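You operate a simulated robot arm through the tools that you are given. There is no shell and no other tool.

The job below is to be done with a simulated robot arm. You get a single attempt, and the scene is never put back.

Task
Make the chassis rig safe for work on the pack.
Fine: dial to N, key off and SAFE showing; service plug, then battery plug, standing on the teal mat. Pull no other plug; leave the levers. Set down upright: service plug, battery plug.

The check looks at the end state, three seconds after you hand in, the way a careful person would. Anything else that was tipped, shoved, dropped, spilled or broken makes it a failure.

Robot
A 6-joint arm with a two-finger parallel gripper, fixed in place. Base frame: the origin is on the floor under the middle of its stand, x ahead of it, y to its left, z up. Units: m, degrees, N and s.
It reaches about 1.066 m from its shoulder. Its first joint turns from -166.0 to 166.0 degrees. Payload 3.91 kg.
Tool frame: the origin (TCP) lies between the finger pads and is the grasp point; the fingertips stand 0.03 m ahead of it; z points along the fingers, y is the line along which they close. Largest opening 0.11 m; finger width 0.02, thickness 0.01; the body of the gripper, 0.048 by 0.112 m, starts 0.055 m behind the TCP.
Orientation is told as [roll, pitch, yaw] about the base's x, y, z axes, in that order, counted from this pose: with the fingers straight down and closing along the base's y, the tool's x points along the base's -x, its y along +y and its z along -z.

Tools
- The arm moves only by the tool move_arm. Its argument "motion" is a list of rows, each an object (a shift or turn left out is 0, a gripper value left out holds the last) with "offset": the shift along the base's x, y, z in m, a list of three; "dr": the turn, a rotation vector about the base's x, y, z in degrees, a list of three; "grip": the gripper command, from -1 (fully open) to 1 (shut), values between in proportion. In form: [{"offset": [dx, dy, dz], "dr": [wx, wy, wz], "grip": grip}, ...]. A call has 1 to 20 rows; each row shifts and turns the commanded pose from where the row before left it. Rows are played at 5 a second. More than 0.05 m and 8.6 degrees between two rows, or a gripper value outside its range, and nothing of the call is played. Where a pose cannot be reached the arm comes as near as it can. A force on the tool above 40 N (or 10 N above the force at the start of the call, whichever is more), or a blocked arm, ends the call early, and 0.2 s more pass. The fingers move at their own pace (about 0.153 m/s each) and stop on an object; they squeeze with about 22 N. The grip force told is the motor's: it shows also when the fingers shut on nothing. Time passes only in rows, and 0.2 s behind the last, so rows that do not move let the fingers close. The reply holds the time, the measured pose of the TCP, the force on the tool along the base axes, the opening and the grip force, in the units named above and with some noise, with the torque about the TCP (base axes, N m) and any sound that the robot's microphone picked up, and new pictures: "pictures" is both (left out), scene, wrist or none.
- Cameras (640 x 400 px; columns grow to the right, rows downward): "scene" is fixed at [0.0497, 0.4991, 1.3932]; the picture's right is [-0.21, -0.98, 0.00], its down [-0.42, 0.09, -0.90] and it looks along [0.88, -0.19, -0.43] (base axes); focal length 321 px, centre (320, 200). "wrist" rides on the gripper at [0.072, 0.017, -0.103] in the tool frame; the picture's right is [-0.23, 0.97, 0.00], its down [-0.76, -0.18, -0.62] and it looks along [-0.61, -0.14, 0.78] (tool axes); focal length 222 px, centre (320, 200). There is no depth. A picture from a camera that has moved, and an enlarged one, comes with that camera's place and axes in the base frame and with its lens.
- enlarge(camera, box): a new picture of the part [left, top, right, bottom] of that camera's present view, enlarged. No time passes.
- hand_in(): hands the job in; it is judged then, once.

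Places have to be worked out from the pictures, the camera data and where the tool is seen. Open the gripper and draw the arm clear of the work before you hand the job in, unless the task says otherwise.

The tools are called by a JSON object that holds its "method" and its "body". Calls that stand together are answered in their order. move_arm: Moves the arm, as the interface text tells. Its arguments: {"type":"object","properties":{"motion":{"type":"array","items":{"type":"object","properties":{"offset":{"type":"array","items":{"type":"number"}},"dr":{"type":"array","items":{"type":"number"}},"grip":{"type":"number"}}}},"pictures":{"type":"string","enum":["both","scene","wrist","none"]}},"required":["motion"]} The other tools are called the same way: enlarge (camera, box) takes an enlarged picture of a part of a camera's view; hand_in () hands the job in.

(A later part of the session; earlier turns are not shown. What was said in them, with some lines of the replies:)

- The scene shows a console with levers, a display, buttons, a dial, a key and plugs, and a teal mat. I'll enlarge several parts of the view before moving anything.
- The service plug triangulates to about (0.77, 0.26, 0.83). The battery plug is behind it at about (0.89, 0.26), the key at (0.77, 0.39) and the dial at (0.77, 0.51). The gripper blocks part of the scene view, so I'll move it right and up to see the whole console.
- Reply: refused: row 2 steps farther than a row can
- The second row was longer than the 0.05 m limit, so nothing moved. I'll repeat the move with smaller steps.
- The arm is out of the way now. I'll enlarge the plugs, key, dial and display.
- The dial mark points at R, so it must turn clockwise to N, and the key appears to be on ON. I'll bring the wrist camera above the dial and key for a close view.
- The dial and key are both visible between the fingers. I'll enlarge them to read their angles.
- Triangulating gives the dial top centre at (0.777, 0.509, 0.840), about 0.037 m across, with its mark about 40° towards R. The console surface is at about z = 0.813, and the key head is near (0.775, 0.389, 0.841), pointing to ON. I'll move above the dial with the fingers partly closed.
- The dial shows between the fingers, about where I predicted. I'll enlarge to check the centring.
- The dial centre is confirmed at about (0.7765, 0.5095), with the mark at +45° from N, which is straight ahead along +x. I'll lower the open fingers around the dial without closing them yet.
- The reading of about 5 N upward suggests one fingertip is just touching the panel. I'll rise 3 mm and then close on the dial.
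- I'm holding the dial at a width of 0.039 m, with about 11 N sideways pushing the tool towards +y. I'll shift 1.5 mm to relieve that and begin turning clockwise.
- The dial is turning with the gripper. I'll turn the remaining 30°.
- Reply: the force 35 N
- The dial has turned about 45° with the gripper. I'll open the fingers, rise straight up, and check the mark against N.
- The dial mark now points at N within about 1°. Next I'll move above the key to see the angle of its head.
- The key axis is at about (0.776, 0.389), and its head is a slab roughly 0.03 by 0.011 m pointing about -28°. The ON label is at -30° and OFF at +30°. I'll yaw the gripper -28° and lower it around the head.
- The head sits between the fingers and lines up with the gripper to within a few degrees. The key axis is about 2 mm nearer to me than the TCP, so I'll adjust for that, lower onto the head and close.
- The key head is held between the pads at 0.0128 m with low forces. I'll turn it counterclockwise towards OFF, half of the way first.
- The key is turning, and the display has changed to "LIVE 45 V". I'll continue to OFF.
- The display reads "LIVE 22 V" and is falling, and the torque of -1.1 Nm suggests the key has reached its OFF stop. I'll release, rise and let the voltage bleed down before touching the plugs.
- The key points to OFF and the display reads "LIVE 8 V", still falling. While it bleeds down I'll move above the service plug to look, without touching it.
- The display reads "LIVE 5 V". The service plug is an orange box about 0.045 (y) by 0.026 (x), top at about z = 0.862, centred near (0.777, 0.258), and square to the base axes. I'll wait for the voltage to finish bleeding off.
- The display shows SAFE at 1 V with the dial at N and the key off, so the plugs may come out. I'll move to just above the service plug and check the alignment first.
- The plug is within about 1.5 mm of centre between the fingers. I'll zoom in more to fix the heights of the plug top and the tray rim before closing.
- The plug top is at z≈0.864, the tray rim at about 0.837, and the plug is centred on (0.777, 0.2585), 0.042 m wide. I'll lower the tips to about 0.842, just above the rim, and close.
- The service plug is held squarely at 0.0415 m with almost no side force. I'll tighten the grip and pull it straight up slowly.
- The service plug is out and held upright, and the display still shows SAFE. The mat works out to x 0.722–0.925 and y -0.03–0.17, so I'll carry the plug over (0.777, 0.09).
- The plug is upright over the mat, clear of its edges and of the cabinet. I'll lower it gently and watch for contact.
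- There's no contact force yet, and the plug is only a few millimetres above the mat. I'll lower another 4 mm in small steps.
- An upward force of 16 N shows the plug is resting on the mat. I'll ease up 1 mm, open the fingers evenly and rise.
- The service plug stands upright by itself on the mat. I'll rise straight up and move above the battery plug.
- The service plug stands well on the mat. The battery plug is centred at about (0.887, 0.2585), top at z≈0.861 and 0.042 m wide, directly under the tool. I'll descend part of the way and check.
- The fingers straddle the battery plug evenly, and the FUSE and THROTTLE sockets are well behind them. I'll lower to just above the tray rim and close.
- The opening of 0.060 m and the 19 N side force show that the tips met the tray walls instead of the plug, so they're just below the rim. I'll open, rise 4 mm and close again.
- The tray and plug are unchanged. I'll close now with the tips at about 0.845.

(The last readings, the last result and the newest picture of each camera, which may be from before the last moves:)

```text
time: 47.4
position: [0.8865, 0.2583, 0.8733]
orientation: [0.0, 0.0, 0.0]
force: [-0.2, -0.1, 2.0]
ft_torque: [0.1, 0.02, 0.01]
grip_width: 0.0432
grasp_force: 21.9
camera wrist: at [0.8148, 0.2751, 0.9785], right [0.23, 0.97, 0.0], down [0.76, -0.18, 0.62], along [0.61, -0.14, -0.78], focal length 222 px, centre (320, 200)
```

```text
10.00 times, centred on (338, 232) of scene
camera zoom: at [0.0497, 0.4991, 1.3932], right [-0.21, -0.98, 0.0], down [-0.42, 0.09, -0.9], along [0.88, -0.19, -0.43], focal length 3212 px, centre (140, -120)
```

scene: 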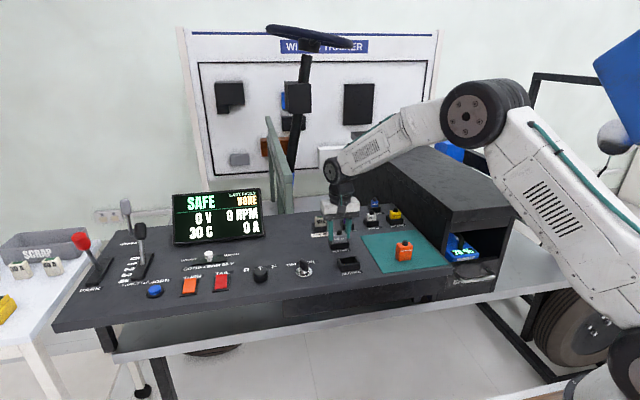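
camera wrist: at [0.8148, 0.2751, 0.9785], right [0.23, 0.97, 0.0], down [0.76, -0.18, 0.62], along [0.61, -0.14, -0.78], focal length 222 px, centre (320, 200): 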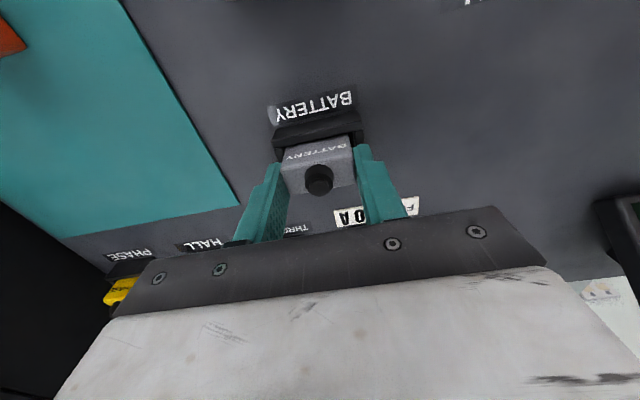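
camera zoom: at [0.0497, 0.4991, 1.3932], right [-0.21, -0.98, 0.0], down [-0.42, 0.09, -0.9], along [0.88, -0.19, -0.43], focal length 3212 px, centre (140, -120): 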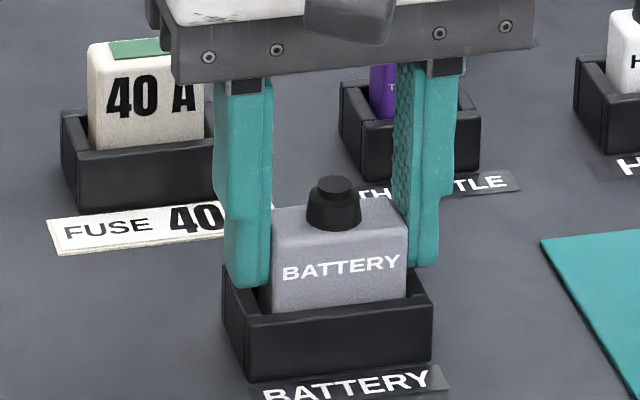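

The plug is held at 0.043 m with low force. I'll tighten and pull it straight up slowly.

{"method": "move_arm", "body": {"motion": [{"grip": 1}, {"grip": 1}, {"offset": [0, 0, 0.005]}, {"offset": [0, 0, 0.005]}, {"offset": [0, 0, 0.01]}, {"offset": [0, 0, 0.01]}, {"offset": [0, 0, 0.02]}, {"offset": [0, 0, 0.02]}, {"offset": [0, 0, 0.02]}, {"offset": [0, 0, 0]}]}}

{"method": "enlarge", "body": {"camera": "scene", "box": [306, 200, 386, 250]}}

{"method": "enlarge", "body": {"camera": "scene", "box": [170, 180, 290, 255]}}

```text
time: 49.6
position: [0.8877, 0.2579, 0.9664]
orientation: [0.1, 0.1, -0.1]
force: [-0.5, 0.2, -1.0]
ft_torque: [-0.01, -0.01, 0.0]
grip_width: 0.043
grasp_force: 22.6
camera wrist: at [0.8151, 0.2759, 1.0694], right [0.23, 0.97, 0.0], down [0.76, -0.18, 0.62], along [0.61, -0.14, -0.78], focal length 222 px, centre (320, 200)
```

scene: 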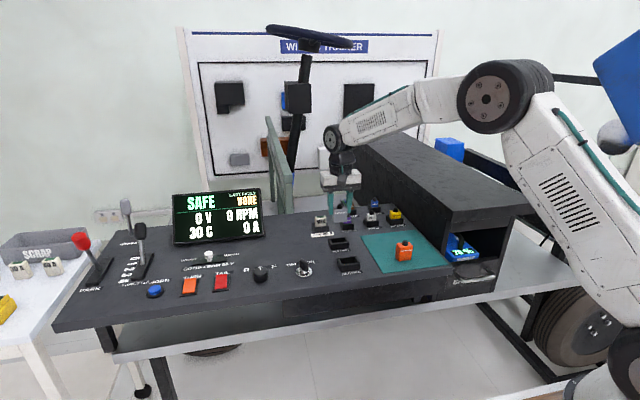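
wrist: 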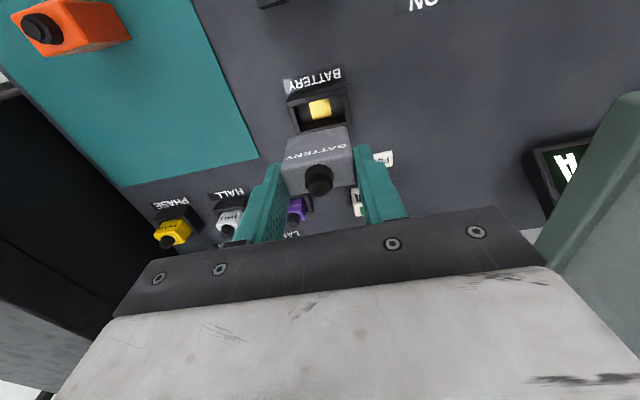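

```text
8.00 times, centred on (346, 225) of scene
camera zoom: at [0.0497, 0.4991, 1.3932], right [-0.21, -0.98, 0.0], down [-0.42, 0.09, -0.9], along [0.88, -0.19, -0.43], focal length 2570 px, centre (112, 0)
```

zoom: 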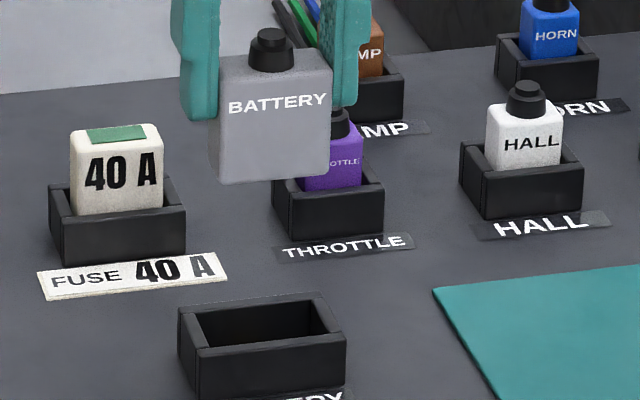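

```text
5.33 times, centred on (230, 218) of scene
camera zoom: at [0.0497, 0.4991, 1.3932], right [-0.21, -0.98, 0.0], down [-0.42, 0.09, -0.9], along [0.88, -0.19, -0.43], focal length 1713 px, centre (800, 107)
```

zoom: 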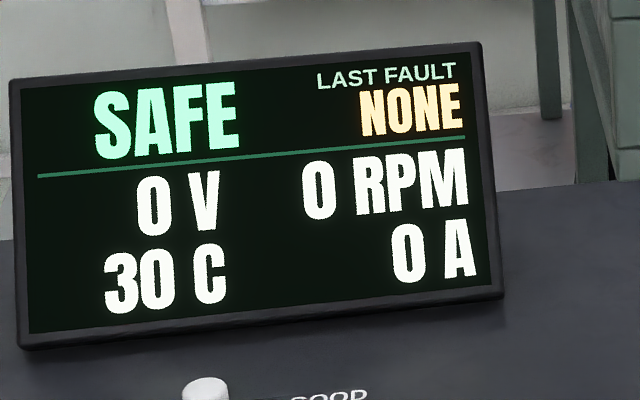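

The battery plug is out and level, and SAFE stays on with no fault. I'll carry it to (0.875, 0.09) on the mat, about 0.1 m behind the service plug.

{"method": "move_arm", "body": {"motion": [{"offset": [-0.003, -0.03, 0]}, {"offset": [-0.003, -0.045, 0]}, {"offset": [-0.003, -0.045, 0]}, {"offset": [-0.003, -0.0485, 0]}, {"offset": [0, 0, -0.03]}, {"offset": [0, 0, -0.03]}, {"offset": [0, 0, -0.015]}, {"offset": [0, 0, 0]}]}}

{"method": "enlarge", "body": {"camera": "scene", "box": [340, 205, 468, 285]}}

```text
time: 51.4
position: [0.873, 0.0905, 0.8907]
orientation: [0.1, 0.1, 0.1]
force: [0.5, -0.1, -1.3]
ft_torque: [0.0, 0.01, -0.01]
grip_width: 0.0429
grasp_force: 21.8
camera wrist: at [0.8016, 0.1067, 0.9938], right [0.23, 0.97, 0.0], down [0.76, -0.18, 0.62], along [0.61, -0.14, -0.78], focal length 222 px, centre (320, 200)
```

scene: 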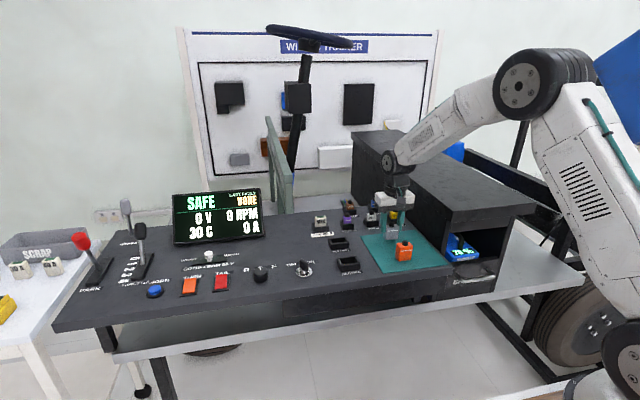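
wrist: 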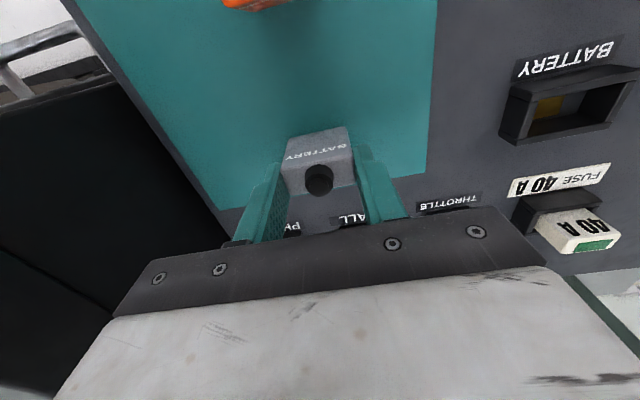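

```text
5.00 times, centred on (404, 245) of scene
camera zoom: at [0.0497, 0.4991, 1.3932], right [-0.21, -0.98, 0.0], down [-0.42, 0.09, -0.9], along [0.88, -0.19, -0.43], focal length 1606 px, centre (-100, -25)
```

zoom: 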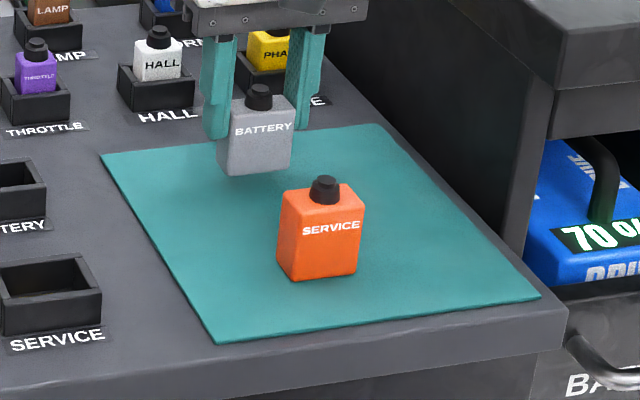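

The plug is level above the mat and clear of the service plug. I'll shift it 6 mm nearer for margin from the mat's back edge and lower in small steps.

{"method": "move_arm", "body": {"motion": [{"offset": [-0.006, 0, 0]}, {"offset": [0, 0, -0.005]}, {"offset": [0, 0, -0.004]}, {"offset": [0, 0, 0]}], "pictures": "none"}}

```text
time: 52.4
position: [0.8693, 0.0892, 0.8821]
orientation: [0.0, -0.1, 0.1]
force: [0.7, 0.7, -0.5]
ft_torque: [-0.02, 0.02, -0.01]
grip_width: 0.0431
grasp_force: 21.7
```

There's no contact yet at z = 0.882. I'll keep lowering in 1.5 mm steps.

{"method": "move_arm", "body": {"motion": [{"offset": [0, 0, -0.0015]}, {"offset": [0, 0, -0.0015]}, {"offset": [0, 0, 0]}], "pictures": "none"}}

```text
time: 53.2
position: [0.8697, 0.0904, 0.8783]
orientation: [-0.1, 0.1, -0.1]
force: [-0.3, -0.2, 0.0]
ft_torque: [-0.01, 0.02, 0.02]
grip_width: 0.0433
grasp_force: 21.6
```

Still no force at 0.878, so I'll go down another 1.5 mm.

{"method": "move_arm", "body": {"motion": [{"offset": [0, 0, -0.0015]}, {"offset": [0, 0, 0]}], "pictures": "none"}}

```text
time: 53.8
position: [0.8696, 0.089, 0.8786]
orientation: [0.0, 0.0, 0.0]
force: [-1.0, 0.2, 4.6]
ft_torque: [0.07, 0.09, -0.01]
grip_width: 0.0432
grasp_force: 21.9
```

A light contact of 4.6 N shows the plug is on the mat. I'll open the fingers evenly.

{"method": "move_arm", "body": {"motion": [{"grip": 0.15}, {"grip": 0.0}, {"grip": -0.15}, {"offset": [0, 0, 0]}]}}

{"method": "enlarge", "body": {"camera": "scene", "box": [340, 205, 468, 285]}}

```text
time: 54.8
position: [0.8714, 0.0887, 0.8773]
orientation: [-0.1, -0.1, 0.1]
force: [0.4, 0.3, -0.8]
ft_torque: [-0.05, 0.03, 0.0]
grip_width: 0.0635
grasp_force: 0.0
camera wrist: at [0.7972, 0.1065, 0.9811], right [0.23, 0.97, 0.0], down [0.76, -0.18, 0.62], along [0.61, -0.14, -0.78], focal length 222 px, centre (320, 200)
```

scene: 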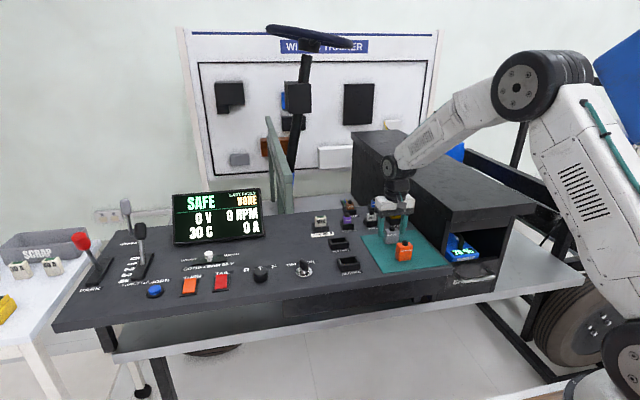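
wrist: 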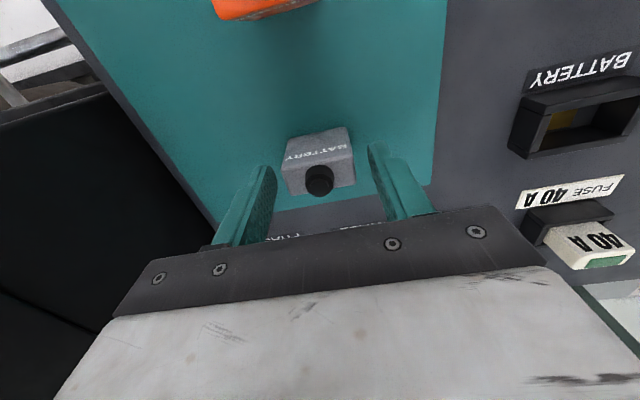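

```text
5.00 times, centred on (404, 245) of scene
camera zoom: at [0.0497, 0.4991, 1.3932], right [-0.21, -0.98, 0.0], down [-0.42, 0.09, -0.9], along [0.88, -0.19, -0.43], focal length 1606 px, centre (-100, -25)
```

zoom: 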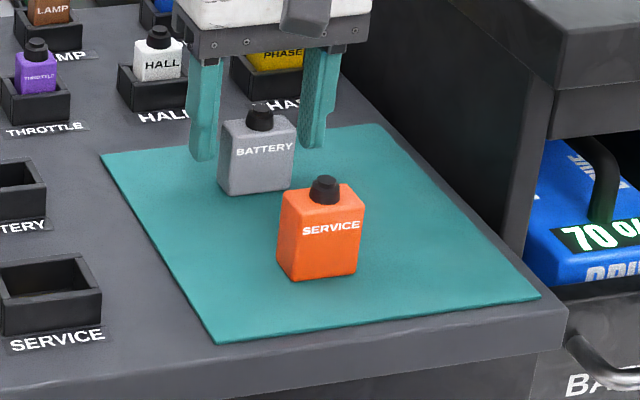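

Both plugs stand upright on the mat. I'll rise straight up and draw the arm back clear of the console.

{"method": "move_arm", "body": {"motion": [{"offset": [0, 0, 0.015]}, {"offset": [0, 0, 0.03]}, {"offset": [0, 0, 0.045]}, {"offset": [0, 0, 0.045]}, {"offset": [0, 0, 0.045]}, {"offset": [-0.04, 0, 0.02], "grip": -1}, {"offset": [-0.045, 0, 0.01]}, {"offset": [-0.045, 0, 0.01]}, {"offset": [-0.045, 0, 0]}, {"offset": [-0.045, 0, 0]}, {"offset": [-0.045, 0, 0]}, {"offset": [-0.045, 0, 0]}, {"offset": [-0.045, 0, 0]}, {"offset": [-0.045, 0, 0]}, {"offset": [0, 0, 0]}]}}

{"method": "enlarge", "body": {"camera": "scene", "box": [300, 195, 460, 295]}}

{"method": "enlarge", "body": {"camera": "scene", "box": [170, 180, 290, 255]}}

{"method": "enlarge", "body": {"camera": "scene", "box": [230, 245, 330, 307]}}

{"method": "enlarge", "body": {"camera": "scene", "box": [60, 180, 280, 320]}}

```text
time: 58.0
position: [0.4649, 0.0879, 1.0961]
orientation: [0.1, 0.0, 0.0]
force: [-0.2, -0.3, 0.1]
ft_torque: [0.0, -0.01, 0.0]
grip_width: 0.11
grasp_force: 0.0
camera wrist: at [0.3925, 0.1043, 1.1999], right [0.23, 0.97, 0.0], down [0.76, -0.18, 0.62], along [0.61, -0.14, -0.78], focal length 222 px, centre (320, 200)
```

scene: 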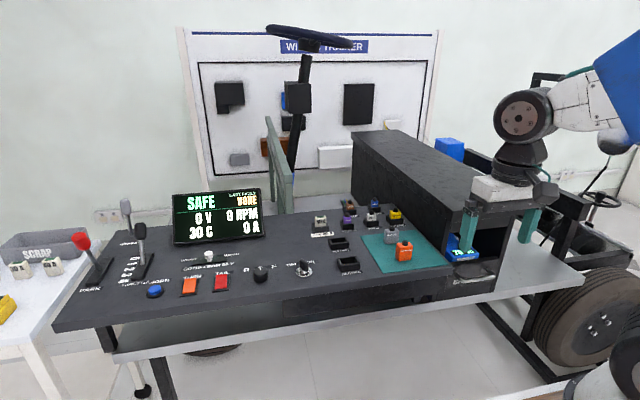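
wrist: 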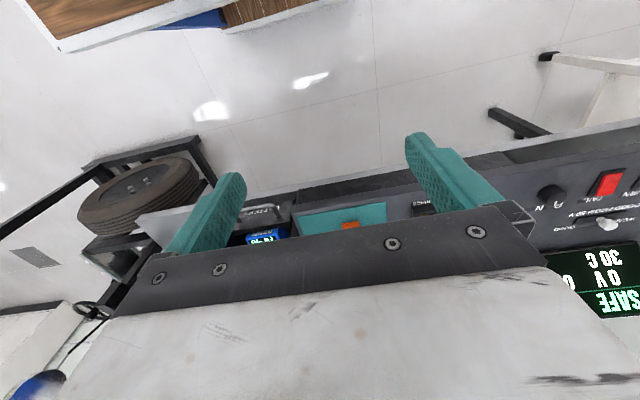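

```text
4.00 times, centred on (380, 245) of scene
camera zoom: at [0.0497, 0.4991, 1.3932], right [-0.21, -0.98, 0.0], down [-0.42, 0.09, -0.9], along [0.88, -0.19, -0.43], focal length 1285 px, centre (80, 20)
```

zoom: 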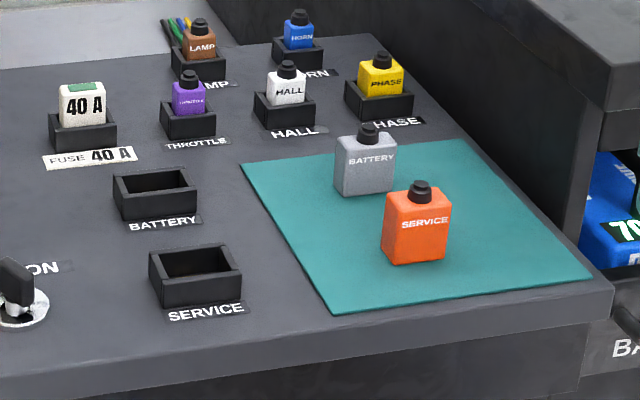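

```text
5.33 times, centred on (230, 218) of scene
camera zoom: at [0.0497, 0.4991, 1.3932], right [-0.21, -0.98, 0.0], down [-0.42, 0.09, -0.9], along [0.88, -0.19, -0.43], focal length 1713 px, centre (800, 107)
```

zoom: 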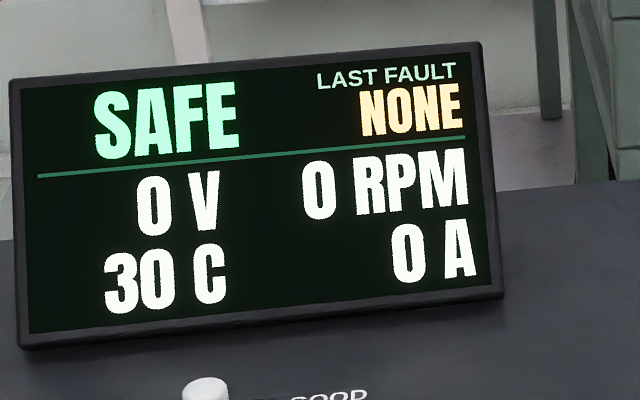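

```text
6.40 times, centred on (280, 276) of scene
camera zoom: at [0.0497, 0.4991, 1.3932], right [-0.21, -0.98, 0.0], down [-0.42, 0.09, -0.9], along [0.88, -0.19, -0.43], focal length 2056 px, centre (576, -286)
```

zoom: 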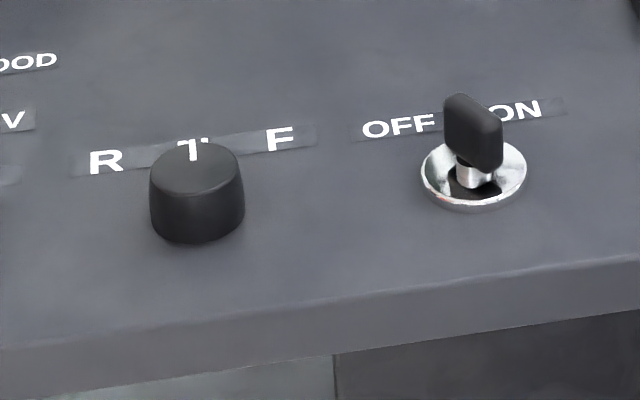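

```text
2.86 times, centred on (170, 250) of scene
camera zoom: at [0.0497, 0.4991, 1.3932], right [-0.21, -0.98, 0.0], down [-0.42, 0.09, -0.9], along [0.88, -0.19, -0.43], focal length 918 px, centre (749, 57)
```

zoom: 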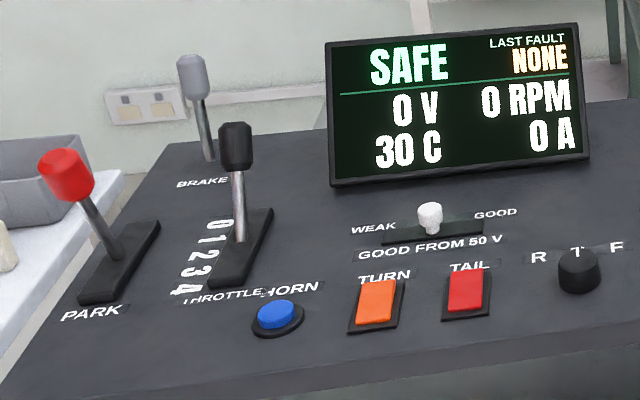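

The dial is at N, the key is at OFF, and the display shows SAFE at 0 V with no fault. Both plugs stand upright on the teal mat, the other plugs and the levers are unchanged, and the arm is clear with its gripper open. I'm handing in the job.

{"method": "hand_in", "body": {}}

```text
The job is handed in.
```

The chassis rig is safe for work on the pack, and I've handed the job in; no check result has come back yet.

- **Controls:** I turned the dial from R to N first, then the key from ON to OFF.
- **Display:** It went from PARKED to LIVE as the voltage bled down. I waited until it showed SAFE before pulling any plug. It now shows SAFE, 0 V and no fault.
- **Plugs:** I pulled the service plug first, then the battery plug. Both stand upright on the teal mat.
- **Left alone:** All the other plugs are still in their sockets. The levers and switches look as they did at the start.

On the first try at the battery plug, the fingers closed on its socket tray instead. I opened them, rose 4 mm and gripped the plug properly. The tray and plug looked unmoved in the pictures.

The gripper is open and the arm is drawn back clear of the console.
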